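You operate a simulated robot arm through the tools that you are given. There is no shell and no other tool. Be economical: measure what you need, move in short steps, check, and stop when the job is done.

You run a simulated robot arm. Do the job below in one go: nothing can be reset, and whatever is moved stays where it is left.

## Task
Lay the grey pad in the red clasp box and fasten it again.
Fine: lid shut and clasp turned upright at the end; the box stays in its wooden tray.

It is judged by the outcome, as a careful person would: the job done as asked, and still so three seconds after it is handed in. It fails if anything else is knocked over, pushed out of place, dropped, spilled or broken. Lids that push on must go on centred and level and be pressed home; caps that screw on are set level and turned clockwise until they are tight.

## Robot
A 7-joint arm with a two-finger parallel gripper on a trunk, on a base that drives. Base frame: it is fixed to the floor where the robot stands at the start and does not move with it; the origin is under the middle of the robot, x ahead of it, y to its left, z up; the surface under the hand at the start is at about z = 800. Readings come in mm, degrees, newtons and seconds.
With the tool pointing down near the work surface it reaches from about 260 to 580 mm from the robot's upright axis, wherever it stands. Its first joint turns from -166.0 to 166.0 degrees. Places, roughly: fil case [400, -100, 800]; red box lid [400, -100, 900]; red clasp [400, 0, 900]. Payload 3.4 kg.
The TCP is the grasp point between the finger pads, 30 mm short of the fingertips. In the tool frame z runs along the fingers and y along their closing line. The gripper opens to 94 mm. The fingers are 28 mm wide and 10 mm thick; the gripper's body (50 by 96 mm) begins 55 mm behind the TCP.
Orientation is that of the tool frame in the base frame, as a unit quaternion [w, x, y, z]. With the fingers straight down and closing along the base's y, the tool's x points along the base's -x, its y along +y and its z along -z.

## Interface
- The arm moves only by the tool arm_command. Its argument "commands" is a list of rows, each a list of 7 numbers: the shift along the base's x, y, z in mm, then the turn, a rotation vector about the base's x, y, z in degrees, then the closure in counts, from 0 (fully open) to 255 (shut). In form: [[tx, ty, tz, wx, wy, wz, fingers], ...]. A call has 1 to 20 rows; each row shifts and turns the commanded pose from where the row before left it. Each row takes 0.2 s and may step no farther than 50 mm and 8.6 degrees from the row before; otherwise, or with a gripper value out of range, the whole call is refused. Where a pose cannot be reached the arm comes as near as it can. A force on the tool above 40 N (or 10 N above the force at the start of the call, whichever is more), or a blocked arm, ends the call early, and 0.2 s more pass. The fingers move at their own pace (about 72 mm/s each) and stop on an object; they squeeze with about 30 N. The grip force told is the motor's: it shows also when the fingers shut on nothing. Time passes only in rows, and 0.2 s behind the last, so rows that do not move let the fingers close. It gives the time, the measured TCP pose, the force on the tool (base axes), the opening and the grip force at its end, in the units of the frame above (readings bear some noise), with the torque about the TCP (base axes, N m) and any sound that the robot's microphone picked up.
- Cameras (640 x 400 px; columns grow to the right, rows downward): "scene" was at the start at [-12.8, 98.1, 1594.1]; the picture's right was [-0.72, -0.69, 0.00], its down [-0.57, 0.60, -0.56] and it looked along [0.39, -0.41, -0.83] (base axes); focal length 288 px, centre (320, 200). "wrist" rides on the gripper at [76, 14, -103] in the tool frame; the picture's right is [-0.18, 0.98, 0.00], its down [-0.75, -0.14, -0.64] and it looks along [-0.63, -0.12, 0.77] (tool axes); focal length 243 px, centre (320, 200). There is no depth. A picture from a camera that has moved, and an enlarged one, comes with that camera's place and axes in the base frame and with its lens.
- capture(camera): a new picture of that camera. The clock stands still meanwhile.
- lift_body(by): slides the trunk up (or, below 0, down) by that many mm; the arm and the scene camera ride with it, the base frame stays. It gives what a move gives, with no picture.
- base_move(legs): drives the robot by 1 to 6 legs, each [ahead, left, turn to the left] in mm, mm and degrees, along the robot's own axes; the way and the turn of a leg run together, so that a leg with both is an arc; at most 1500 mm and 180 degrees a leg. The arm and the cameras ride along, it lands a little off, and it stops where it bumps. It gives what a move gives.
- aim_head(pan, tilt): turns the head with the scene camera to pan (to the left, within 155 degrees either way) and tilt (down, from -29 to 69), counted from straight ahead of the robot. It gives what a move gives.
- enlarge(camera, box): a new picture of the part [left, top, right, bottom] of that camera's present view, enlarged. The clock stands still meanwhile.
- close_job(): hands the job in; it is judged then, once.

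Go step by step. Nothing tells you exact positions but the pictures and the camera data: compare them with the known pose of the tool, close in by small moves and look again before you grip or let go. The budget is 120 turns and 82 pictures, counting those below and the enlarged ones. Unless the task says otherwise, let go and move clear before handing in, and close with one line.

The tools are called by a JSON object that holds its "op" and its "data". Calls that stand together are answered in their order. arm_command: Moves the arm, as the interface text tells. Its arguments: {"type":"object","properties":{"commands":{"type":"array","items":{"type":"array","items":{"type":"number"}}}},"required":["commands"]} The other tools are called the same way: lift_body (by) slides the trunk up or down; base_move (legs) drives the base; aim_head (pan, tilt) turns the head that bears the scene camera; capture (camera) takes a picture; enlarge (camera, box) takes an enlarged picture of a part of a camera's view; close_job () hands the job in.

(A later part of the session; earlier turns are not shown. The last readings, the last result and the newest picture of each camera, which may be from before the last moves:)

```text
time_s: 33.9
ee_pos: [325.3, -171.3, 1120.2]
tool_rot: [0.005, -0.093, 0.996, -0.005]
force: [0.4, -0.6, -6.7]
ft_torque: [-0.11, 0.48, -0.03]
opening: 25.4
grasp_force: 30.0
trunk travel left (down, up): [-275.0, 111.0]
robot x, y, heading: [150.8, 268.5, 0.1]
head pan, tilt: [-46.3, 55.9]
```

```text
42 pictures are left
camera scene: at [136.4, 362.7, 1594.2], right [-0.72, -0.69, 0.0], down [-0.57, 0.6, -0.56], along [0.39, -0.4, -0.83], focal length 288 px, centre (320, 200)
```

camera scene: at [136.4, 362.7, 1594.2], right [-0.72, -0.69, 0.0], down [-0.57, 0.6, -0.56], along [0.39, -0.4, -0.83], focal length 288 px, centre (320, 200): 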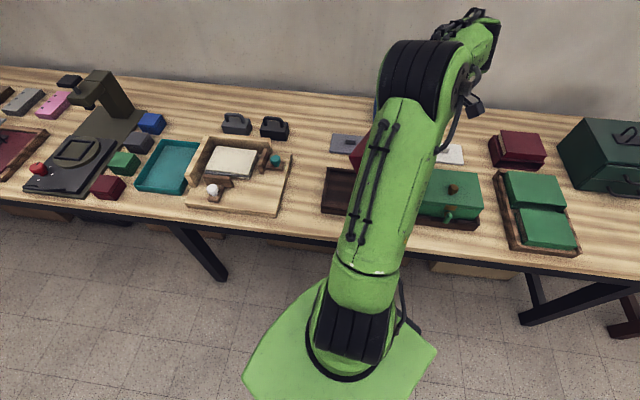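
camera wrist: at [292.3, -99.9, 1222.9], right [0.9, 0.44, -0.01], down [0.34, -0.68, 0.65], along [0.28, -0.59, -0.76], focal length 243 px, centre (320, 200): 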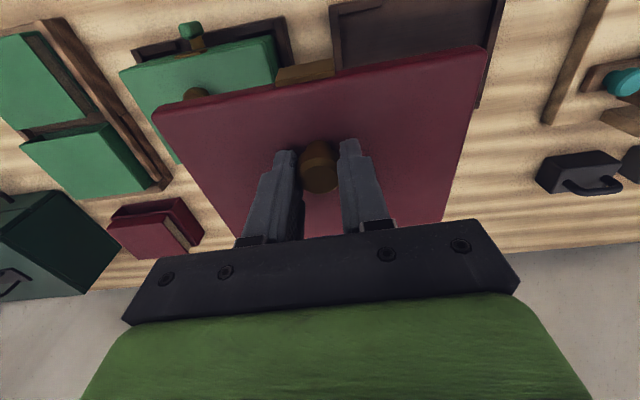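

{"op": "arm_command", "data": {"commands": [[0, 0, 0, 0, 0, 4, 255], [0, 0, 0, 0, 0, 7, 255], [0, 0, 0, 0, 0, 7, 255], [0, 0, 0, 0, 0, 7, 255], [0, 0, 0, 0, 0, 7, 255], [0, 0, 0, 0, 0, 4, 255], [0, 0, 0, 0, 0, 0, 255], [0, 0, 0, 0, 0, 0, 255]]}}

{"op": "enlarge", "data": {"camera": "scene", "box": [290, 80, 450, 220]}}

```text
time_s: 35.6
ee_pos: [325.1, -171.3, 1121.0]
tool_rot: [0.007, -0.396, 0.918, -0.003]
force: [0.4, 0.7, -6.8]
ft_torque: [-0.37, 0.38, 0.0]
opening: 25.5
grasp_force: 30.3
trunk travel left (down, up): [-275.0, 111.0]
robot x, y, heading: [147.3, 265.4, 0.4]
head pan, tilt: [-46.3, 55.9]
```

```text
2.86 times, centred on (370, 150) of scene
camera zoom: at [136.4, 362.8, 1594.2], right [-0.72, -0.69, 0.0], down [-0.57, 0.6, -0.56], along [0.39, -0.4, -0.83], focal length 823 px, centre (177, 343)
```

zoom: 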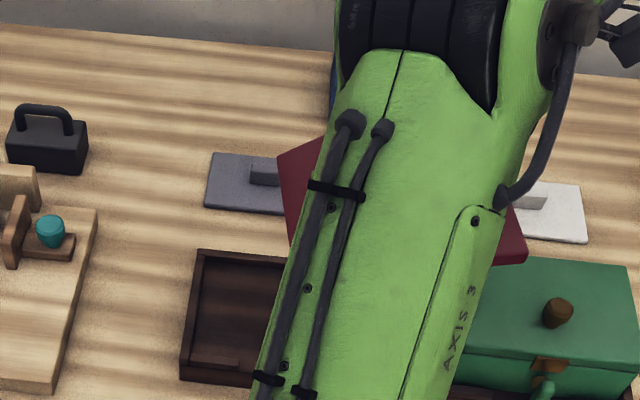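

{"op": "arm_command", "data": {"commands": [[0, 0, 15, 0, 0, 0, 255], [0, 0, 25, 0, 0, 0, 255], [0, 0, 30, 0, 0, 0, 255], [0, 0, 30, 0, 0, 0, 255], [0, 0, 30, 0, 0, 0, 255], [0, 0, 30, 0, 0, 0, 255], [0, 0, 15, 0, 0, 0, 255], [0, 0, 0, 0, 0, 0, 255]]}}

{"op": "capture", "data": {"camera": "scene"}}

```text
time_s: 37.5
ee_pos: [325.4, -171.2, 1294.5]
tool_rot: [0.006, -0.396, 0.918, -0.002]
force: [-0.2, 0.3, -6.7]
ft_torque: [-0.34, 0.38, -0.01]
opening: 25.5
grasp_force: 30.0
trunk travel left (down, up): [-275.0, 111.0]
robot x, y, heading: [150.8, 261.7, 0.3]
head pan, tilt: [-46.3, 55.9]
```

```text
40 pictures are left
camera scene: at [136.1, 363.0, 1594.2], right [-0.72, -0.69, 0.0], down [-0.57, 0.6, -0.56], along [0.39, -0.4, -0.83], focal length 288 px, centre (320, 200)
```

scene: 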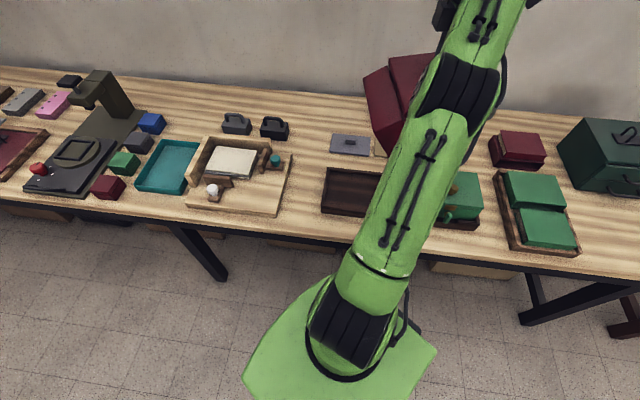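

Now the box shows below the lid. I'll zoom in on it.

{"op": "enlarge", "data": {"camera": "scene", "box": [330, 20, 530, 180]}}

```text
2.50 times, centred on (430, 100) of scene
camera zoom: at [136.1, 363.0, 1594.2], right [-0.72, -0.69, 0.0], down [-0.57, 0.6, -0.56], along [0.39, -0.4, -0.83], focal length 720 px, centre (45, 450)
```

zoom: 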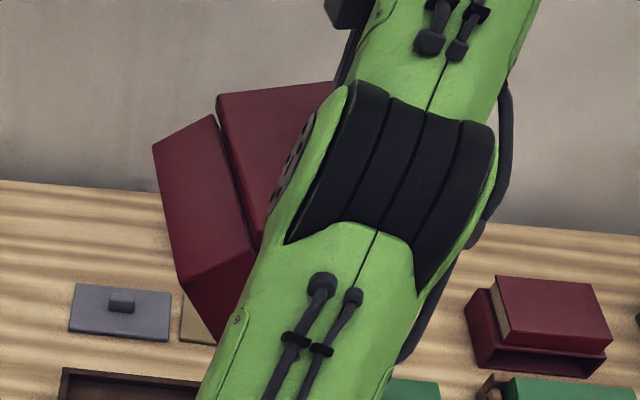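

Confirmed: the lid is hinged at the back and the box hangs open from it. I'll turn and carry it back over the tray, then set the box's front-bottom edge on the tray floor and roll it flat by arcing the hinge down and back.

{"op": "arm_command", "data": {"commands": [[0, 0, 0, 0, 0, -4, 255], [4, 8, -5, 0, 0, -7, 255], [5, 10, -10, 0, 0, -7, 255], [5, 10, -10, 0, 0, -7, 255], [5, 10, -10, 0, 0, -7, 255], [5, 10, -10, 0, 0, -7, 255], [5, 10, -10, 0, 0, -7, 255], [5, 10, -10, 0, 0, -7, 255], [5, 10, -10, 0, 0, -7, 255], [5, 10, -10, 0, 0, -7, 255], [5, 10, -10, 0, 0, -7, 255], [5, 10, -10, 0, 0, -7, 255], [5, 10, -10, 0, 0, -7, 255], [4, 9.5, -10, 0, 0, -7, 255], [0, 0, -10, 0, 0, -5.1, 255], [0, 0, -10, 0, 0, 0, 255], [0, 0, -5, 0, 0, 0, 255], [0, 0, 0, 0, 0, 0, 255]]}}

{"op": "capture", "data": {"camera": "wrist"}}

```text
time_s: 41.2
ee_pos: [389.3, -43.1, 1145.4]
tool_rot: [0.001, 0.45, 0.893, -0.006]
force: [0.0, -0.3, -7.2]
ft_torque: [0.42, 0.32, 0.0]
opening: 25.5
grasp_force: 29.3
trunk travel left (down, up): [-275.0, 111.0]
robot x, y, heading: [150.5, 268.6, 0.3]
head pan, tilt: [-46.3, 55.9]
```

```text
38 pictures are left
camera wrist: at [356.4, 28.7, 1247.8], right [0.9, 0.44, -0.01], down [0.34, -0.68, 0.65], along [0.28, -0.59, -0.76], focal length 243 px, centre (320, 200)
```

wrist: 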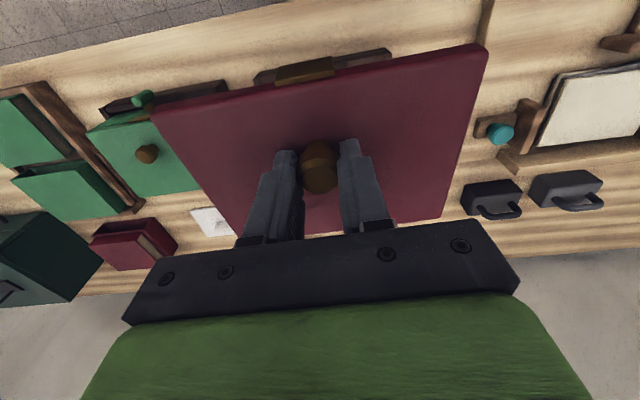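

{"op": "arm_command", "data": {"commands": [[-1, -0.7, -25, 0, 0, 0, 255], [0, 0, -25, 0, 0, 0, 255], [0, 0, -25, 0, 0, 0, 255], [0, 0, -20, 0, 0, 0, 255], [0, 0, -15, 0, 0, 0, 255], [0, 0, -10, 0, 0, 0, 255], [0, 0, 0, 0, 0, 0, 255]]}}

{"op": "arm_command", "data": {"commands": [[0, 0, -5, 0, 0, 0, 255], [0, 0, 0, 0, 0, 0, 255]]}}

{"op": "arm_command", "data": {"commands": [[0, 0, -5, 0, 0, 0, 255], [0, 0, 0, 0, 0, 0, 255]]}}

```text
time_s: 42.9
ee_pos: [387.0, -43.9, 1024.2]
tool_rot: [0.001, 0.449, 0.894, -0.006]
force: [-0.5, 0.9, -4.9]
ft_torque: [0.41, 0.26, 0.0]
opening: 25.3
grasp_force: 29.2
trunk travel left (down, up): [-275.0, 111.0]
robot x, y, heading: [149.1, 268.0, 0.2]
head pan, tilt: [-46.3, 55.9]
```

```text
time_s: 43.5
ee_pos: [387.9, -44.3, 1019.2]
tool_rot: [0.002, 0.449, 0.893, -0.006]
force: [-0.3, 1.3, -6.0]
ft_torque: [0.42, 0.34, 0.0]
opening: 25.2
grasp_force: 30.7
trunk travel left (down, up): [-275.0, 111.0]
robot x, y, heading: [150.7, 263.3, 0.4]
head pan, tilt: [-46.3, 55.9]
```

```text
time_s: 44.0
ee_pos: [386.5, -44.4, 1016.1]
tool_rot: [0.003, 0.45, 0.893, -0.008]
force: [0.2, -5.8, 7.6]
ft_torque: [-0.72, -0.69, -0.2]
opening: 25.5
grasp_force: 29.7
trunk travel left (down, up): [-275.0, 111.0]
robot x, y, heading: [149.3, 265.2, 0.2]
head pan, tilt: [-46.3, 55.9]
```

The edge is touching the tray floor at about z 1017. Next I'll move back in small arc steps while lowering.

{"op": "arm_command", "data": {"commands": [[3, -4, 0, 0, 0, 0, 255], [3, -4, 0, 0, 0, 0, 255], [3, -4, -1, 0, 0, 0, 255], [3, -4, -1, 0, 0, 0, 255], [0, 0, 0, 0, 0, 0, 255]]}}

{"op": "capture", "data": {"camera": "wrist"}}

```text
time_s: 45.2
ee_pos: [400.4, -60.1, 1013.0]
tool_rot: [0.002, 0.45, 0.893, -0.007]
force: [0.5, 0.1, -4.8]
ft_torque: [0.47, 0.12, 0.09]
opening: 25.1
grasp_force: 30.2
trunk travel left (down, up): [-275.0, 111.0]
robot x, y, heading: [151.2, 266.8, 0.2]
head pan, tilt: [-46.3, 55.9]
```

```text
37 pictures are left
camera wrist: at [366.9, 11.2, 1116.1], right [0.9, 0.44, -0.01], down [0.34, -0.68, 0.65], along [0.28, -0.59, -0.76], focal length 243 px, centre (320, 200)
```

wrist: 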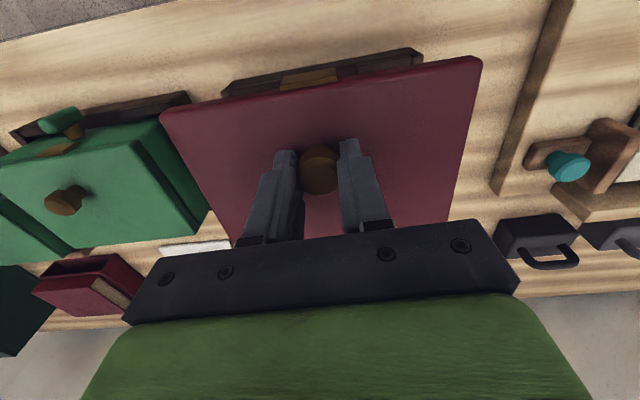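

{"op": "arm_command", "data": {"commands": [[3, -4, -2, 0, 0, 0, 255], [3, -4, -2, 0, 0, 0, 255], [3, -4, -2, 0, 0, 0, 255], [3, -4, -3, 0, 0, 0, 255], [0, 0, 0, 0, 0, 0, 255]]}}

{"op": "enlarge", "data": {"camera": "wrist", "box": [140, 0, 500, 240]}}

```text
time_s: 46.5
ee_pos: [411.0, -77.3, 1003.1]
tool_rot: [0.001, 0.449, 0.893, -0.007]
force: [-1.1, 0.6, -4.0]
ft_torque: [0.34, 0.07, 0.01]
opening: 25.3
grasp_force: 29.6
trunk travel left (down, up): [-275.0, 111.0]
robot x, y, heading: [149.8, 263.9, 0.4]
head pan, tilt: [-46.3, 55.9]
```

```text
1.67 times, centred on (320, 120) of wrist
camera zoom: at [378.6, -4.9, 1107.0], right [0.9, 0.44, -0.01], down [0.34, -0.68, 0.65], along [0.28, -0.59, -0.76], focal length 404 px, centre (320, 333)
```

zoom: 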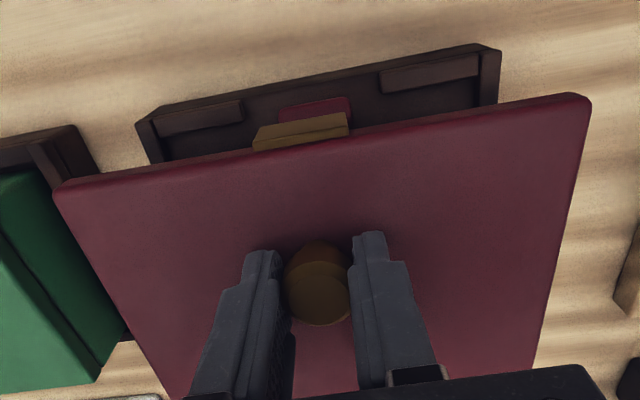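

The clasp bar is reappearing in front of the plate, so the box is rolling the right way. I'll continue.

{"op": "arm_command", "data": {"commands": [[2, -2.7, -3, 0, 0, 0, 255], [2, -2.7, -3, 0, 0, 0, 255], [2, -2.7, -3, 0, 0, 0, 255], [2, -2.7, -3, 0, 0, 0, 255], [0, 0, 0, 0, 0, 0, 255]]}}

{"op": "enlarge", "data": {"camera": "wrist", "box": [140, 0, 500, 240]}}

```text
time_s: 47.6
ee_pos: [418.8, -87.6, 992.4]
tool_rot: [0.002, 0.449, 0.893, -0.007]
force: [0.9, -2.3, -1.9]
ft_torque: [0.05, -0.1, -0.07]
opening: 25.2
grasp_force: 30.0
trunk travel left (down, up): [-275.0, 111.0]
robot x, y, heading: [149.1, 268.0, 0.3]
head pan, tilt: [-46.3, 55.9]
```

```text
1.67 times, centred on (320, 120) of wrist
camera zoom: at [386.7, -15.4, 1095.3], right [0.9, 0.44, -0.01], down [0.34, -0.68, 0.65], along [0.28, -0.59, -0.76], focal length 404 px, centre (320, 333)
```

zoom: 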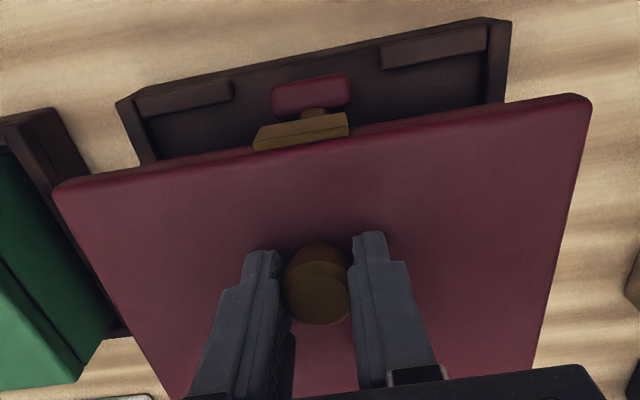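

{"op": "arm_command", "data": {"commands": [[-0.6, 0.8, -3, 0, 0, 0, 255], [-1.3, 1.8, -4, 0, 0, 0, 255], [-1.3, 1.8, -4, 0, 0, 0, 255], [-1.8, 2.4, -4, 0, 0, 0, 255], [-1.8, 2.4, -4, 0, 0, 0, 255], [0, 0, 0, 0, 0, 0, 255]]}}

{"op": "enlarge", "data": {"camera": "wrist", "box": [140, 0, 500, 240]}}

```text
time_s: 49.0
ee_pos: [412.9, -76.7, 972.8]
tool_rot: [0.002, 0.45, 0.893, -0.007]
force: [0.7, -1.4, -2.3]
ft_torque: [0.14, -0.07, 0.01]
opening: 25.5
grasp_force: 30.3
trunk travel left (down, up): [-275.0, 111.0]
robot x, y, heading: [150.2, 262.6, 0.4]
head pan, tilt: [-46.3, 55.9]
```

```text
1.67 times, centred on (320, 120) of wrist
camera zoom: at [379.8, -6.2, 1075.8], right [0.9, 0.44, -0.01], down [0.34, -0.68, 0.65], along [0.28, -0.59, -0.76], focal length 404 px, centre (320, 333)
```

zoom: 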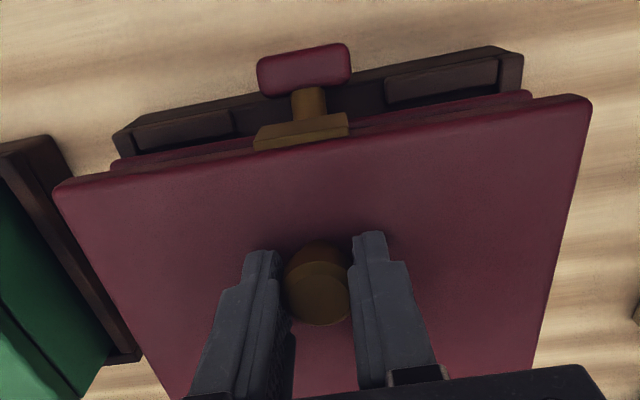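

Nearly flat. I'll do the final part of the arc now.

{"op": "arm_command", "data": {"commands": [[1.6, -2.1, -4, 0, 0, 0, 255], [1.6, -2.1, -5, 0, 0, 0, 255], [1.7, -2.3, -5, 0, 0, 0, 255], [1.7, -2.3, -5, 0, 0, 0, 255], [1.7, -2.3, -5, 0, 0, 0, 255], [0, 0, 0, 0, 0, 0, 255]]}}

{"op": "enlarge", "data": {"camera": "wrist", "box": [140, 0, 500, 240]}}

```text
time_s: 50.5
ee_pos: [420.6, -89.1, 950.5]
tool_rot: [0.001, 0.449, 0.893, -0.007]
force: [-0.8, -0.4, -4.5]
ft_torque: [0.29, 0.02, 0.04]
opening: 25.4
grasp_force: 29.6
trunk travel left (down, up): [-275.0, 111.0]
robot x, y, heading: [148.4, 265.8, -0.1]
head pan, tilt: [-46.3, 55.9]
```

```text
1.67 times, centred on (320, 120) of wrist
camera zoom: at [388.0, -17.1, 1051.7], right [0.9, 0.44, -0.01], down [0.34, -0.68, 0.65], along [0.28, -0.59, -0.76], focal length 404 px, centre (320, 333)
```

zoom: 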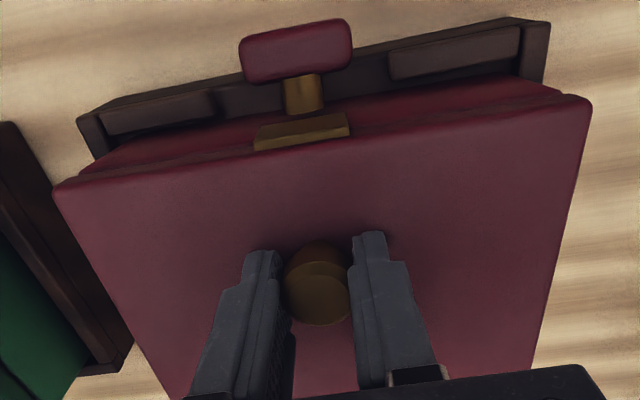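

{"op": "arm_command", "data": {"commands": [[0.9, -1.2, -3, 0, 0, 0, 255], [0.9, -1.2, -3, 0, 0, 0, 255], [0, 0, -2, 0, 0, 0, 255], [0, 0, 0, 0, 0, 0, 255]]}}

{"op": "enlarge", "data": {"camera": "wrist", "box": [140, 0, 500, 240]}}

```text
time_s: 51.5
ee_pos: [421.5, -91.5, 943.8]
tool_rot: [0.006, 0.449, 0.893, -0.008]
force: [1.2, -1.8, 33.5]
ft_torque: [0.21, -0.1, 0.0]
opening: 25.5
grasp_force: 30.4
trunk travel left (down, up): [-275.0, 111.0]
robot x, y, heading: [148.6, 262.6, 0.4]
head pan, tilt: [-46.3, 55.9]
```

```text
1.67 times, centred on (320, 120) of wrist
camera zoom: at [389.1, -18.8, 1046.3], right [0.9, 0.44, -0.01], down [0.33, -0.68, 0.66], along [0.28, -0.59, -0.75], focal length 404 px, centre (320, 333)
```

zoom: 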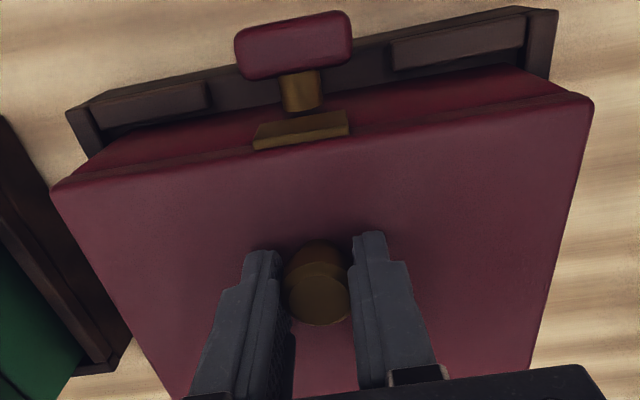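

The box is seated back in the tray and shut. To open it properly I need a light grip that lets the knob pivot while I follow the hinge arc, so I'll test how the grip force depends on the closure.

{"op": "arm_command", "data": {"commands": [[0, 0, 1, 0, 0, 0, 255], [0, 0, 0, 0, 0, 0, 150], [0, 0, 0, 0, 0, 0, 150], [0, 0, 7, 0, 0, 0, 150], [0, 0, 0, 0, 0, 0, 186], [0, 0, 0, 0, 0, 0, 186], [0, 0, 0, 0, 0, 0, 187], [0, 0, 0, 0, 0, 0, 187]]}}

{"op": "arm_command", "data": {"commands": [[0, 0, 0, 0, 0, 0, 190], [0, 0, 0, 0, 0, 0, 190]]}}

```text
time_s: 53.2
ee_pos: [423.5, -91.0, 948.6]
tool_rot: [0.002, 0.449, 0.893, -0.006]
force: [0.2, 2.0, -1.2]
ft_torque: [0.03, 0.0, 0.03]
opening: 26.3
grasp_force: 0.9
trunk travel left (down, up): [-275.0, 111.0]
robot x, y, heading: [146.7, 269.3, -0.0]
head pan, tilt: [-46.3, 55.9]
```

```text
time_s: 53.9
ee_pos: [423.9, -90.1, 948.6]
tool_rot: [0.002, 0.449, 0.893, -0.006]
force: [1.6, 1.7, 0.5]
ft_torque: [0.19, -0.18, 0.09]
opening: 25.1
grasp_force: 29.9
trunk travel left (down, up): [-275.0, 111.0]
robot x, y, heading: [149.4, 267.1, 0.3]
head pan, tilt: [-46.3, 55.9]
```

{"op": "arm_command", "data": {"commands": [[0, 0, 0, 0, 0, 0, 188], [0, 0, 0, 0, 0, 0, 188], [0, 0, 0, 0, 0, 0, 188]]}}

{"op": "arm_command", "data": {"commands": [[0, 0, 0, 0, 0, 0, 189], [0, 0, 0, 0, 0, 0, 189]]}}

{"op": "arm_command", "data": {"commands": [[0, 0, 0, 0, 0, 0, 188.5], [0, 0, 0, 0, 0, 0, 188.5]]}}

```text
time_s: 54.6
ee_pos: [423.1, -89.6, 950.7]
tool_rot: [0.002, 0.449, 0.893, -0.007]
force: [1.3, 3.4, 0.2]
ft_torque: [0.06, -0.03, 0.0]
opening: 26.4
grasp_force: 1.8
trunk travel left (down, up): [-275.0, 111.0]
robot x, y, heading: [150.7, 265.6, 0.1]
head pan, tilt: [-46.3, 55.9]
```

```text
time_s: 55.2
ee_pos: [424.3, -91.1, 949.5]
tool_rot: [0.002, 0.449, 0.893, -0.007]
force: [1.5, 2.1, -1.1]
ft_torque: [0.03, -0.03, 0.01]
opening: 26.3
grasp_force: 1.4
trunk travel left (down, up): [-275.0, 111.0]
robot x, y, heading: [146.6, 262.2, 0.3]
head pan, tilt: [-46.3, 55.9]
```

```text
time_s: 55.9
ee_pos: [423.9, -91.2, 949.8]
tool_rot: [0.002, 0.45, 0.893, -0.006]
force: [2.4, 2.5, -1.3]
ft_torque: [0.04, -0.08, -0.02]
opening: 26.4
grasp_force: 1.2
trunk travel left (down, up): [-275.0, 111.0]
robot x, y, heading: [148.8, 266.9, 0.0]
head pan, tilt: [-46.3, 55.9]
```

The grip is either loose or a full 30 N. Gripping only the top few millimetres of the round knob should still let it pivot. First I'll let go, rise and drive closer so the whole opening arc is in reach.

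{"op": "arm_command", "data": {"commands": [[0, 0, 0, 0, 0, 0, 120], [0, 0, 0, 0, 0, 0, 120], [0, 0, 40, 0, 0, 0, 120], [0, 0, 40, 0, 0, 0, 120], [0, 0, 20, 0, 0, 0, 120]]}}

{"op": "base_move", "data": {"legs": [[104, -106, 0]]}}

{"op": "capture", "data": {"camera": "wrist"}}

```text
time_s: 57.0
ee_pos: [423.3, -89.6, 1050.0]
tool_rot: [0.001, 0.449, 0.893, -0.007]
force: [0.1, -1.0, -0.7]
ft_torque: [-0.01, -0.04, -0.02]
opening: 49.9
grasp_force: 0.1
trunk travel left (down, up): [-275.0, 111.0]
robot x, y, heading: [148.0, 265.0, 0.3]
head pan, tilt: [-46.3, 55.9]
```

```text
time_s: 58.4
ee_pos: [526.5, -197.7, 1049.0]
tool_rot: [0.002, 0.45, 0.893, -0.007]
force: [-0.4, 0.0, 0.1]
ft_torque: [0.03, 0.02, 0.02]
opening: 49.5
grasp_force: 0.0
trunk travel left (down, up): [-275.0, 111.0]
robot x, y, heading: [252.9, 156.5, -0.0]
head pan, tilt: [-46.3, 55.9]
```

```text
31 pictures are left
camera wrist: at [494.6, -126.7, 1151.7], right [0.9, 0.44, -0.01], down [0.34, -0.68, 0.65], along [0.28, -0.59, -0.76], focal length 243 px, centre (320, 200)
```

wrist: 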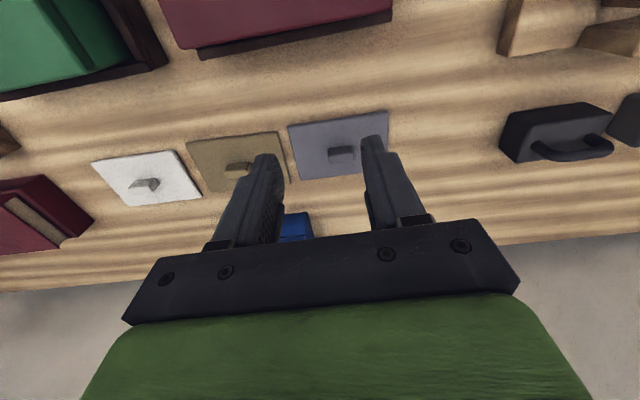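

I drove in to n≈25 without bumping. Now I'll return above the knob.

{"op": "arm_command", "data": {"commands": [[-25.8, 26.6, 0, 0, 0, 0, 120], [-25.8, 26.6, 0, 0, 0, 0, 120], [-25.8, 26.6, 0, 0, 0, 0, 120], [-25.8, 26.6, 0, 0, 0, 0, 120], [0, 0, -40, 0, 0, 0, 120], [0, 0, -40, 0, 0, 0, 120], [0, 0, -9, 0, 0, 0, 120], [0, 0, 0, 0, 0, 0, 255], [0, 0, 0, 0, 0, 0, 255], [0, 0, 0, 0, 0, 0, 255]]}}

{"op": "enlarge", "data": {"camera": "wrist", "box": [140, 0, 500, 240]}}

```text
time_s: 60.6
ee_pos: [424.0, -90.9, 960.9]
tool_rot: [0.002, 0.45, 0.893, -0.006]
force: [1.1, 1.2, 0.2]
ft_torque: [0.18, -0.14, 0.04]
opening: 25.2
grasp_force: 29.7
trunk travel left (down, up): [-275.0, 111.0]
robot x, y, heading: [251.4, 157.9, 0.1]
head pan, tilt: [-46.3, 55.9]
```

```text
1.67 times, centred on (320, 120) of wrist
camera zoom: at [390.8, -19.9, 1063.7], right [0.9, 0.44, -0.01], down [0.34, -0.68, 0.65], along [0.28, -0.59, -0.76], focal length 404 px, centre (320, 333)
```

zoom: 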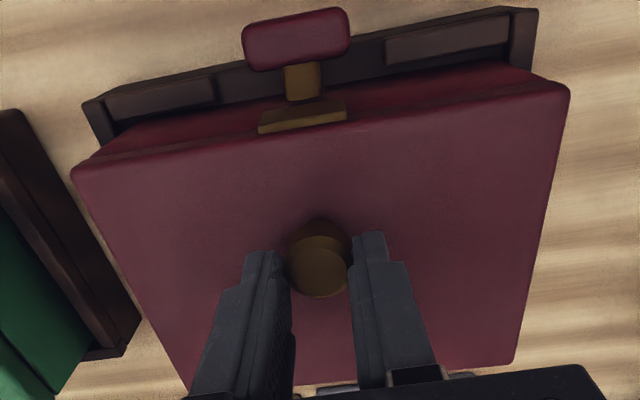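

Gripped at the knob's top edge. I'll now follow the hinge arc for the first 20°.

{"op": "arm_command", "data": {"commands": [[2.8, -3.7, 7.5, 1.4, 1.04, 0, 255], [2.8, -3.7, 7.5, 1.4, 1.04, 0, 255], [3.5, -4.7, 6.7, 1.4, 1.04, 0, 255], [3.5, -4.7, 6.7, 1.4, 1.04, 0, 255], [0, 0, 0, 0, 0, 0, 255]]}}

{"op": "enlarge", "data": {"camera": "wrist", "box": [140, 0, 500, 240]}}

```text
time_s: 61.8
ee_pos: [435.1, -107.2, 989.7]
tool_rot: [-0.053, 0.449, 0.892, 0.021]
force: [-3.7, 5.0, -6.1]
ft_torque: [0.67, 0.66, -0.05]
opening: 25.0
grasp_force: 30.4
trunk travel left (down, up): [-275.0, 111.0]
robot x, y, heading: [254.9, 158.6, 0.1]
head pan, tilt: [-46.3, 55.9]
```

```text
1.67 times, centred on (320, 120) of wrist
camera zoom: at [410.6, -46.1, 1100.4], right [0.9, 0.44, -0.03], down [0.38, -0.74, 0.55], along [0.22, -0.51, -0.83], focal length 404 px, centre (320, 333)
```

zoom: 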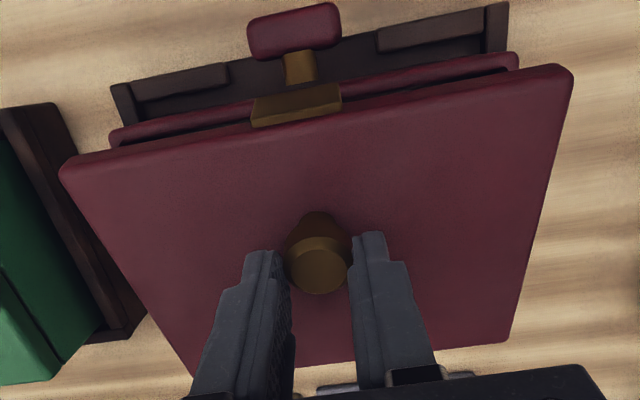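

The knob still isn't pivoting in the grip (torque is about 0.8 N m), so this would lift the box again. I'll reverse the arc, let go, and instead raise the lid from below at the brass plate with a fingertip, which puts no twist on the box.

{"op": "arm_command", "data": {"commands": [[-3.5, 4.7, -6.7, -1.4, -1.04, 0, 255], [-3.5, 4.7, -6.7, -1.4, -1.04, 0, 255], [-2.8, 3.7, -7.5, -1.4, -1.04, 0, 255], [-2.8, 3.7, -7, -1.4, -1.04, 0, 255], [0, 0, 0, 0, 0, 0, 255], [0, 0, 0, 0, 0, 0, 120], [0, 0, 0, 0, 0, 0, 120], [0, 0, 30, 0, 0, 0, 120], [0, 0, 40, 0, 0, 0, 120], [0, 0, 40, 0, 0, 0, 120], [0, 0, 0, 0, 0, 0, 120]]}}

{"op": "capture", "data": {"camera": "wrist"}}

```text
time_s: 64.2
ee_pos: [422.4, -90.7, 1071.0]
tool_rot: [0.002, 0.45, 0.893, -0.008]
force: [0.0, 0.4, -0.6]
ft_torque: [0.02, 0.01, -0.01]
opening: 49.8
grasp_force: 0.2
trunk travel left (down, up): [-275.0, 111.0]
robot x, y, heading: [249.9, 158.9, -0.1]
head pan, tilt: [-46.3, 55.9]
```

```text
28 pictures are left
camera wrist: at [390.5, -19.7, 1174.2], right [0.9, 0.44, -0.01], down [0.34, -0.68, 0.65], along [0.28, -0.59, -0.76], focal length 243 px, centre (320, 200)
```

wrist: 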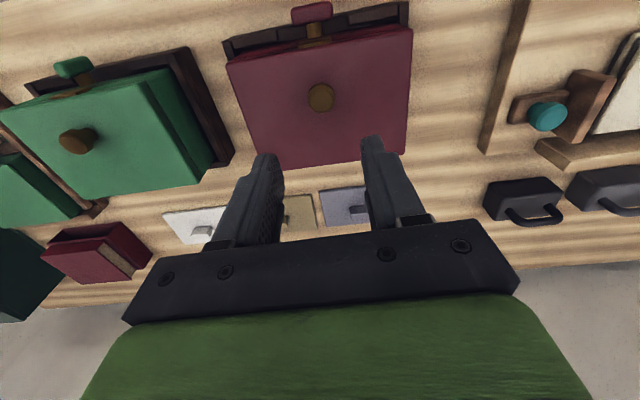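

The box is shut and seated again. I'll back off the base and turn the hand so the closed fingers point forward and down at 45°.

{"op": "base_move", "data": {"legs": [[-134, 181, 0]]}}

{"op": "arm_command", "data": {"commands": [[5, -7, 0, 0, 0, 8.2, 255], [5, -7, 0, 0, 0, 8.2, 255], [5, -7, 0, 0, 0, 8.2, 255], [5, -7, 0, 0, 0, 8.2, 255], [5, -7, 0, 0, 0, 8.2, 255], [5, -7, 0, 0, 0, 8.2, 255], [5, -7, 0, 0, 0, 8.2, 255], [5, -7, 0, 0, 0, 8.2, 255], [5, -7, 0, 0, 0, 8.2, 255], [5, -7, 0, 0, 0, 8.2, 255], [5, -7, 0, 0, 0, 8, 255], [0, 0, 0, 0, 0, 0, 255]]}}

{"op": "arm_command", "data": {"commands": [[0, 0, 0, -6.03, -4.46, 0, 255], [0, 0, 0, -6.03, -4.46, 0, 255], [0, 0, 0, -6.03, -4.46, 0, 255], [0, 0, 0, -6.03, -4.46, 0, 255], [0, 0, 0, -6.03, -4.46, 0, 255], [0, 0, 0, -6.03, -4.46, 0, 255], [0, 0, 0, 0, 0, 0, 255]]}}

```text
time_s: 65.9
ee_pos: [287.2, 90.9, 1070.1]
tool_rot: [0.002, 0.451, 0.892, -0.007]
force: [0.2, 0.1, -1.1]
ft_torque: [-0.01, -0.03, 0.03]
opening: 50.1
grasp_force: 0.0
trunk travel left (down, up): [-275.0, 111.0]
robot x, y, heading: [120.0, 341.0, 0.2]
head pan, tilt: [-46.3, 55.9]
```

```text
time_s: 68.5
ee_pos: [343.0, 11.9, 1071.3]
tool_rot: [0.006, -0.314, 0.949, -0.004]
force: [-0.3, 0.0, -0.6]
ft_torque: [-0.02, -0.05, 0.0]
opening: 0.0
grasp_force: 30.2
trunk travel left (down, up): [-275.0, 111.0]
robot x, y, heading: [115.5, 339.3, 0.4]
head pan, tilt: [-46.3, 55.9]
```

```text
time_s: 70.1
ee_pos: [342.5, 14.2, 1071.1]
tool_rot: [0.126, -0.29, 0.875, -0.368]
force: [0.1, 0.3, 1.5]
ft_torque: [0.03, 0.01, 0.02]
opening: 0.0
grasp_force: 29.7
trunk travel left (down, up): [-275.0, 111.0]
robot x, y, heading: [115.3, 340.1, 0.3]
head pan, tilt: [-46.3, 55.9]
```

The fingers are pitched at 45°. I'll move to a standoff just in front of the plate and view from the side.

{"op": "arm_command", "data": {"commands": [[6, -7.5, -36, 0, 0, 0, 255], [6, -7.5, -36, 0, 0, 0, 255], [6, -7.5, -36, 0, 0, 0, 255], [5.2, -7.1, -36, 0, 0, 0, 255], [0, 0, 0, 0, 0, 0, 255]]}}

{"op": "capture", "data": {"camera": "wrist"}}

```text
time_s: 71.3
ee_pos: [365.9, -15.7, 927.0]
tool_rot: [0.125, -0.29, 0.875, -0.367]
force: [-0.2, -0.5, 0.0]
ft_torque: [0.0, 0.02, -0.01]
opening: 0.2
grasp_force: 30.1
trunk travel left (down, up): [-275.0, 111.0]
robot x, y, heading: [118.9, 343.3, 0.1]
head pan, tilt: [-46.3, 55.9]
```

```text
27 pictures are left
camera wrist: at [254.6, 5.5, 989.4], right [-0.26, 0.66, -0.7], down [0.38, 0.74, 0.56], along [0.89, -0.12, -0.45], focal length 243 px, centre (320, 200)
```

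wrist: 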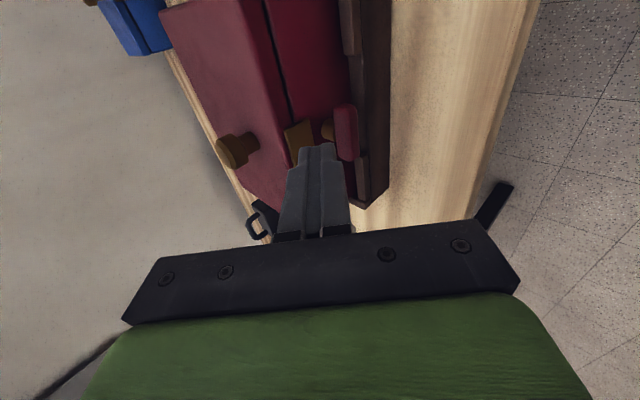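

{"op": "enlarge", "data": {"camera": "wrist", "box": [250, 80, 400, 180]}}

```text
4.00 times, centred on (325, 130) of wrist
camera zoom: at [254.6, 5.5, 989.4], right [-0.26, 0.66, -0.7], down [0.38, 0.74, 0.56], along [0.89, -0.12, -0.45], focal length 970 px, centre (300, 480)
```

zoom: 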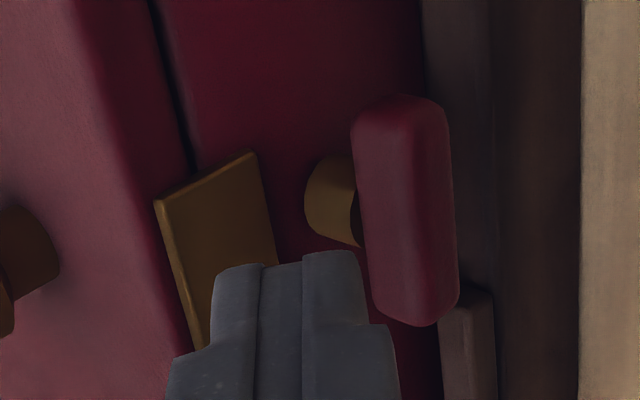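

The side view puts the plate's lower edge near n 276, z 892, with the clasp bar below it. I'll use one finger: open the jaws partly so the upper finger slides under the plate while the bar sits between the fingers.

{"op": "arm_command", "data": {"commands": [[-6, 8, -4, 0, 0, 0, 255], [-6, 8, -4, 0, 0, 0, 133], [0, 0, -5, 0, 0, 0, 133], [0, 0, -5, 0, 0, 0, 133], [0, 0, 0, 0, 0, 0, 133]]}}

{"op": "enlarge", "data": {"camera": "wrist", "box": [210, 60, 430, 200]}}

```text
time_s: 72.5
ee_pos: [353.4, 0.1, 908.6]
tool_rot: [0.125, -0.29, 0.875, -0.367]
force: [-0.1, 0.0, -0.8]
ft_torque: [-0.03, 0.0, 0.01]
opening: 45.0
grasp_force: 0.1
trunk travel left (down, up): [-275.0, 111.0]
robot x, y, heading: [113.8, 340.1, 0.0]
head pan, tilt: [-46.3, 55.9]
```

```text
2.86 times, centred on (320, 130) of wrist
camera zoom: at [242.8, 20.9, 971.3], right [-0.26, 0.66, -0.7], down [0.38, 0.74, 0.56], along [0.89, -0.12, -0.45], focal length 693 px, centre (320, 400)
```

zoom: 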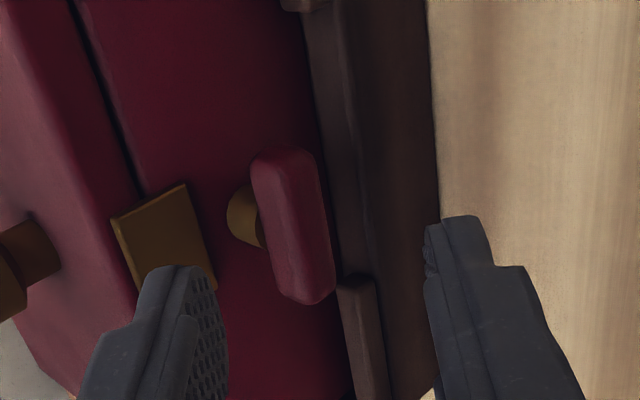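

{"op": "arm_command", "data": {"commands": [[4.2, -4.5, -6.5, 0, 0, 0, 133], [4, -5, -6.5, 0, 0, 0, 133], [3.6, -4.8, -6.5, 0, 0, 0, 133], [3.6, -4.8, -6.5, 0, 0, 0, 133], [0, 0, 0, 0, 0, 0, 133]]}}

{"op": "enlarge", "data": {"camera": "wrist", "box": [210, 60, 430, 200]}}

```text
time_s: 73.7
ee_pos: [368.9, -18.5, 883.7]
tool_rot: [0.125, -0.289, 0.875, -0.367]
force: [-0.1, 0.4, 0.3]
ft_torque: [-0.02, 0.0, -0.03]
opening: 44.8
grasp_force: 0.0
trunk travel left (down, up): [-275.0, 111.0]
robot x, y, heading: [117.2, 336.8, -0.1]
head pan, tilt: [-46.3, 55.9]
```

```text
2.86 times, centred on (320, 130) of wrist
camera zoom: at [258.5, 2.1, 945.0], right [-0.26, 0.66, -0.7], down [0.38, 0.74, 0.56], along [0.89, -0.12, -0.45], focal length 693 px, centre (320, 400)
```

zoom: 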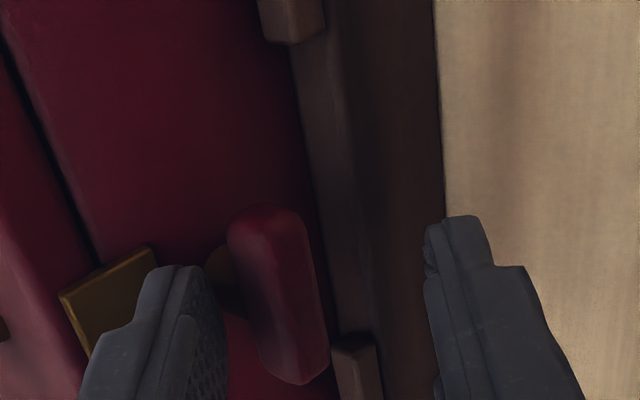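

{"op": "arm_command", "data": {"commands": [[2.6, -1.8, -1.5, 0, 0, 0, 133], [2.2, -1.4, -1.5, 0, 0, 0, 133], [1.5, -2, -1.5, 0, 0, 0, 133], [0, 0, 0, 0, 0, 0, 133]]}}

{"op": "arm_command", "data": {"commands": [[0, 0, 2, 0, 0, 0, 133], [0, 0, 2, 0, 0, 0, 133], [0, 0, 2, 0, 0, 0, 133], [0, 0, 2, 0, 0, 0, 133], [0, 0, 0, 0, 0, 0, 133]]}}

{"op": "enlarge", "data": {"camera": "wrist", "box": [210, 60, 430, 200]}}

```text
time_s: 74.7
ee_pos: [373.7, -23.6, 879.3]
tool_rot: [0.126, -0.289, 0.875, -0.368]
force: [-1.6, 1.7, 2.4]
ft_torque: [-0.07, -0.03, -0.01]
opening: 44.7
grasp_force: 0.0
trunk travel left (down, up): [-275.0, 111.0]
robot x, y, heading: [122.7, 338.8, -0.0]
head pan, tilt: [-46.3, 55.9]
```

```text
time_s: 75.9
ee_pos: [375.2, -25.0, 886.4]
tool_rot: [0.126, -0.289, 0.875, -0.367]
force: [-0.8, 1.8, -1.5]
ft_torque: [0.07, 0.02, -0.03]
opening: 43.5
grasp_force: 0.0
trunk travel left (down, up): [-275.0, 111.0]
robot x, y, heading: [116.3, 338.3, 0.0]
head pan, tilt: [-46.3, 55.9]
```

```text
2.86 times, centred on (320, 130) of wrist
camera zoom: at [264.9, -3.5, 949.0], right [-0.26, 0.66, -0.7], down [0.38, 0.74, 0.56], along [0.89, -0.12, -0.45], focal length 693 px, centre (320, 400)
```

zoom: 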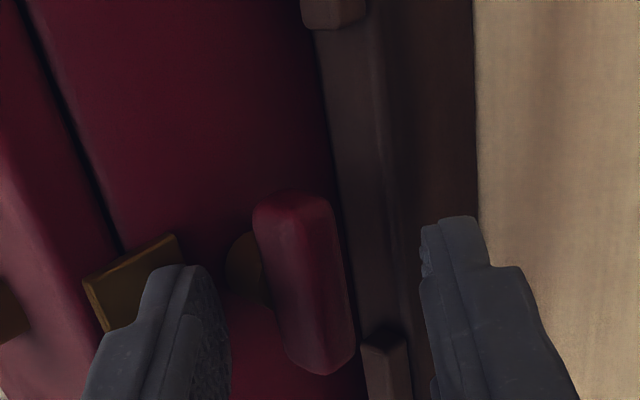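

There's light contact under the plate. I'll lift a bit more along the arc.

{"op": "arm_command", "data": {"commands": [[0.3, -0.4, 3, 0, 0, 0, 133], [0.3, -0.4, 3, 0, 0, 0, 133], [0.3, -0.4, 3, 0, 0, 0, 133], [0.3, -0.4, 3, 0, 0, 0, 133], [0, 0, 0, 0, 0, 0, 133]]}}

{"op": "capture", "data": {"camera": "wrist"}}

```text
time_s: 77.1
ee_pos: [376.2, -26.7, 898.4]
tool_rot: [0.126, -0.29, 0.875, -0.367]
force: [-1.5, 3.1, 0.5]
ft_torque: [0.03, 0.01, -0.03]
opening: 43.4
grasp_force: 0.0
trunk travel left (down, up): [-275.0, 111.0]
robot x, y, heading: [113.7, 339.4, 0.2]
head pan, tilt: [-46.3, 55.9]
```

```text
22 pictures are left
camera wrist: at [265.7, -5.3, 961.1], right [-0.26, 0.66, -0.7], down [0.38, 0.74, 0.56], along [0.89, -0.12, -0.45], focal length 243 px, centre (320, 200)
```

wrist: 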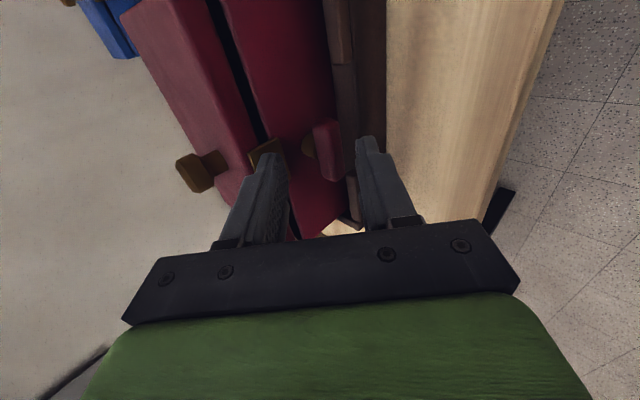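

The lid is opening on its hinge and the box stays in its tray. I'll continue along the arc.

{"op": "arm_command", "data": {"commands": [[1.2, -1.6, 6, 0, 0, 0, 133], [1.4, -1.9, 6.5, 0, 0, 0, 133], [1.5, -2, 6.5, 0, 0, 0, 133], [1.5, -2, 7, 0, 0, 0, 133], [1.6, -2.2, 7, 0, 0, 0, 133], [1.6, -2.2, 7, 0, 0, 0, 133], [1.8, -2.4, 7, 0, 0, 0, 133], [1.8, -2.4, 7, 0, 0, 0, 133], [0, 0, 0, 0, 0, 0, 133]]}}

{"op": "arm_command", "data": {"commands": [[3, -4, 5, 0, 0, 0, 133], [3, -4, 4, 0, 0, 0, 133], [3, -4, 4, 0, 0, 0, 133], [3, -4, 4, 0, 0, 0, 133], [3, -4, 3, 0, 0, 0, 133], [0, 0, 0, 0, 0, 0, 133]]}}

{"op": "capture", "data": {"camera": "wrist"}}

```text
time_s: 79.1
ee_pos: [390.0, -43.7, 952.9]
tool_rot: [0.126, -0.289, 0.875, -0.367]
force: [-0.1, 0.5, 0.1]
ft_torque: [0.02, -0.01, -0.02]
opening: 44.6
grasp_force: 0.0
trunk travel left (down, up): [-275.0, 111.0]
robot x, y, heading: [116.4, 338.1, 0.2]
head pan, tilt: [-46.3, 55.9]
```

```text
time_s: 80.5
ee_pos: [404.6, -62.4, 972.6]
tool_rot: [0.125, -0.291, 0.875, -0.366]
force: [0.1, 0.3, 0.0]
ft_torque: [0.01, 0.03, -0.03]
opening: 44.4
grasp_force: 0.0
trunk travel left (down, up): [-275.0, 111.0]
robot x, y, heading: [114.2, 341.6, 0.4]
head pan, tilt: [-46.3, 55.9]
```

```text
21 pictures are left
camera wrist: at [293.5, -41.7, 1035.0], right [-0.26, 0.66, -0.7], down [0.38, 0.74, 0.56], along [0.89, -0.12, -0.45], focal length 243 px, centre (320, 200)
```

wrist: 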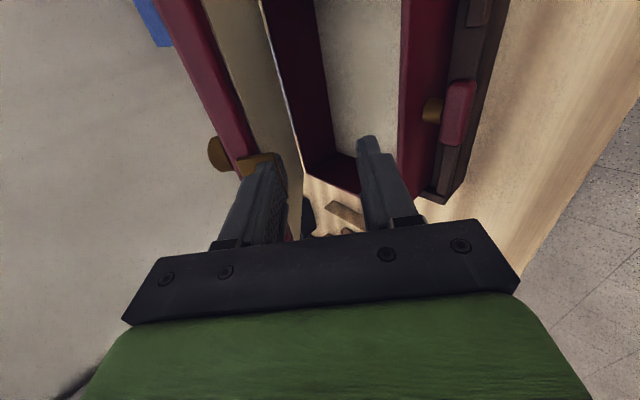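

The lid is about half open and the box interior shows. I'll keep pushing it back past vertical.

{"op": "arm_command", "data": {"commands": [[3.3, -4.5, 2, 0, 0, 0, 133], [3.3, -4.5, 2, 0, 0, 0, 133], [3.3, -4.5, 2, 0, 0, 0, 133], [3.3, -4.5, 2, 0, 0, 0, 133], [3.3, -4.5, 2, 0, 0, 0, 133], [3.3, -4.5, 1, 0, 0, 0, 133], [3.3, -4.5, 1, 0, 0, 0, 133], [3.3, -4.5, 1, 0, 0, 0, 133], [3.3, -4.5, 1, 0, 0, 0, 133], [3.3, -4.5, 1, 0, 0, 0, 133], [0, 0, 0, 0, 0, 0, 133]]}}

{"op": "capture", "data": {"camera": "wrist"}}

```text
time_s: 82.9
ee_pos: [436.9, -108.4, 987.4]
tool_rot: [0.125, -0.29, 0.875, -0.367]
force: [-0.1, 0.8, -1.0]
ft_torque: [-0.03, -0.02, 0.02]
opening: 44.9
grasp_force: 0.1
trunk travel left (down, up): [-275.0, 111.0]
robot x, y, heading: [117.0, 338.8, 0.2]
head pan, tilt: [-46.3, 55.9]
```

```text
20 pictures are left
camera wrist: at [326.4, -86.9, 1050.0], right [-0.26, 0.66, -0.7], down [0.38, 0.74, 0.56], along [0.89, -0.12, -0.45], focal length 243 px, centre (320, 200)
```

wrist: 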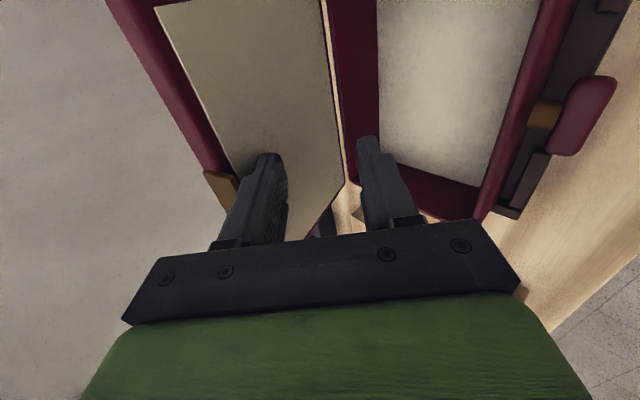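

{"op": "arm_command", "data": {"commands": [[3.3, -4.5, 0, 0, 0, 0, 133], [3.3, -4.5, 0, 0, 0, 0, 133], [3.3, -4.5, 0, 0, 0, 0, 133], [3.3, -4.5, 0, 0, 0, 0, 133], [3.3, -4.5, -1, 0, 0, 0, 133], [3.3, -4.5, -1, 0, 0, 0, 133], [3.3, -4.5, -1, 0, 0, 0, 133], [3.3, -4.5, -1, 0, 0, 0, 133], [0, 0, 0, 0, 0, 0, 133]]}}

{"op": "capture", "data": {"camera": "wrist"}}

```text
time_s: 84.9
ee_pos: [463.3, -143.0, 983.5]
tool_rot: [0.125, -0.29, 0.875, -0.367]
force: [0.1, 0.6, -0.4]
ft_torque: [0.01, 0.01, -0.01]
opening: 44.9
grasp_force: 0.1
trunk travel left (down, up): [-275.0, 111.0]
robot x, y, heading: [118.4, 340.7, -0.1]
head pan, tilt: [-46.3, 55.9]
```

```text
19 pictures are left
camera wrist: at [352.8, -123.2, 1045.7], right [-0.26, 0.66, -0.7], down [0.38, 0.74, 0.56], along [0.89, -0.12, -0.45], focal length 243 px, centre (320, 200)
```

wrist: 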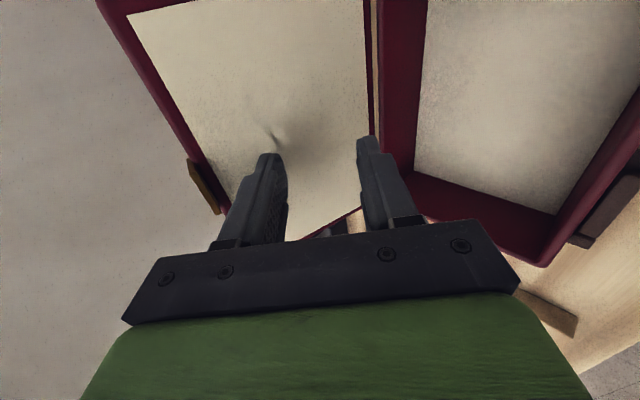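

The lid is past vertical. I'll withdraw the hand and see whether it stays.

{"op": "arm_command", "data": {"commands": [[-6, 8, 10, 0, 0, 0, 133], [-12, 16, 20, 0, 0, 0, 133], [-15, 20, 30, 0, 0, 0, 133], [-15, 20, 30, 0, 0, 0, 0], [0, 0, 0, 0, 0, 0, 0]]}}

{"op": "capture", "data": {"camera": "wrist"}}

```text
time_s: 86.1
ee_pos: [415.2, -79.8, 1074.6]
tool_rot: [0.125, -0.29, 0.875, -0.366]
force: [0.0, 0.9, 0.5]
ft_torque: [-0.03, 0.02, 0.03]
opening: 94.0
grasp_force: 0.0
trunk travel left (down, up): [-275.0, 111.0]
robot x, y, heading: [116.8, 338.3, 0.3]
head pan, tilt: [-46.3, 55.9]
```

```text
18 pictures are left
camera wrist: at [305.3, -59.6, 1135.2], right [-0.26, 0.66, -0.7], down [0.38, 0.74, 0.56], along [0.89, -0.12, -0.45], focal length 243 px, centre (320, 200)
```

wrist: 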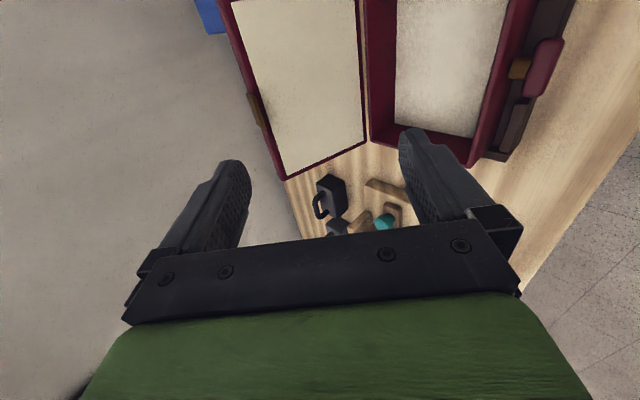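

The lid stands open by itself. I'll straighten the hand, keeping this yaw so the camera stays clear of the lid, raise it well above the lid and drive in toward the pad.

{"op": "arm_command", "data": {"commands": [[0, 0, 20, 6.03, 4.46, 0, 0], [0, 0, 20, 6.03, 4.46, 0, 0], [0, 0, 20, 6.03, 4.46, 0, 0], [0, 0, 20, 6.03, 4.46, 0, 0], [0, 0, 20, 6.03, 4.46, 0, 0], [0, 0, 20, 6.03, 4.46, 0, 0], [0, 0, 10, 0, 0, 0, 0], [0, 0, 0, 0, 0, 0, 0]]}}

{"op": "base_move", "data": {"legs": [[146, -172, 0]]}}

{"op": "capture", "data": {"camera": "scene"}}

```text
time_s: 87.9
ee_pos: [415.9, -79.3, 1203.5]
tool_rot: [0.006, -0.312, 0.95, -0.002]
force: [0.3, -0.3, -0.3]
ft_torque: [0.0, 0.02, -0.03]
opening: 93.8
grasp_force: 0.1
trunk travel left (down, up): [-275.0, 111.0]
robot x, y, heading: [118.5, 338.2, -0.1]
head pan, tilt: [-46.3, 55.9]
```

```text
time_s: 89.6
ee_pos: [562.4, -252.6, 1203.2]
tool_rot: [0.006, -0.313, 0.95, -0.004]
force: [1.0, -0.6, -0.4]
ft_torque: [0.06, 0.02, -0.02]
opening: 93.8
grasp_force: 0.1
trunk travel left (down, up): [-275.0, 111.0]
robot x, y, heading: [260.5, 170.7, -0.1]
head pan, tilt: [-46.3, 55.9]
```

```text
17 pictures are left
camera scene: at [250.3, 264.7, 1594.2], right [-0.72, -0.69, 0.0], down [-0.57, 0.6, -0.56], along [0.39, -0.4, -0.83], focal length 288 px, centre (320, 200)
```

scene: 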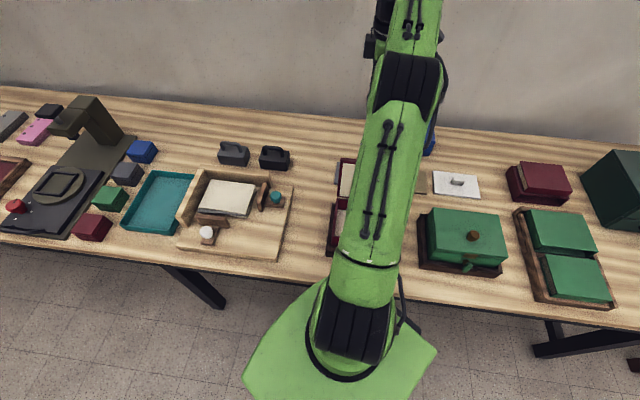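

{"op": "arm_command", "data": {"commands": [[12, -13, 0, 0, 0, 0, 0], [12, -13, 0, 0, 0, 0, 0], [11.5, -13.6, -20, 0, 0, 0, 0], [0, 0, -40, 0, 0, 0, 0], [0, 0, -40, 0, 0, 0, 0], [0, 0, -40, 0, 0, 0, 0], [0, 0, -40, 0, 0, 0, 0], [0, 0, -40, 0, 0, 0, 0], [0, 0, 0, 0, 0, 0, 0]]}}

{"op": "capture", "data": {"camera": "wrist"}}

```text
time_s: 91.6
ee_pos: [578.9, -274.3, 979.6]
tool_rot: [0.006, -0.313, 0.95, -0.003]
force: [-0.3, 0.5, -1.0]
ft_torque: [0.01, 0.0, -0.02]
opening: 93.9
grasp_force: 0.0
out of reach, approached as far as the arm can: row 2, 3
trunk travel left (down, up): [-275.0, 111.0]
robot x, y, heading: [263.1, 167.8, 0.2]
head pan, tilt: [-46.3, 55.9]
```

```text
16 pictures are left
camera wrist: at [508.6, -308.1, 1081.6], right [-0.44, 0.9, -0.01], down [0.68, 0.34, 0.65], along [0.59, 0.28, -0.76], focal length 243 px, centre (320, 200)
```

wrist: 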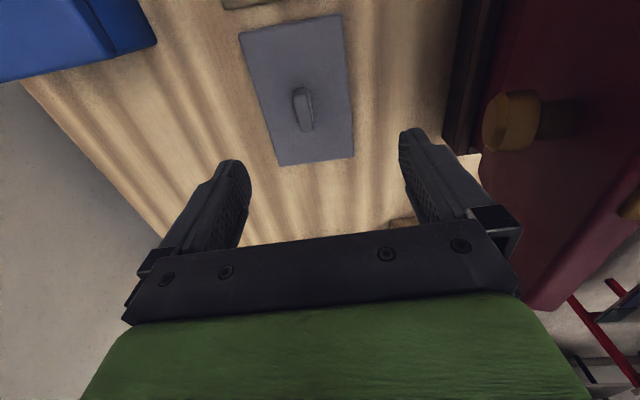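

The pad's tab is at about (605,-285). I'll close in on it at a lower height.

{"op": "arm_command", "data": {"commands": [[8.8, -3.5, -25, 0, 0, 0, 0], [8.8, -3.5, -25, 0, 0, 0, 90], [8.7, -3.4, -25, 0, 0, 0, 140], [0, 0, 0, 0, 0, 0, 140], [0, 0, 0, 0, 0, 0, 140]]}}

```text
time_s: 92.8
ee_pos: [606.3, -286.4, 904.2]
tool_rot: [0.006, -0.313, 0.95, -0.004]
force: [-0.4, -0.5, 0.2]
ft_torque: [-0.03, 0.01, -0.01]
opening: 42.6
grasp_force: 0.0
trunk travel left (down, up): [-275.0, 111.0]
robot x, y, heading: [262.1, 169.1, 0.2]
head pan, tilt: [-46.3, 55.9]
```

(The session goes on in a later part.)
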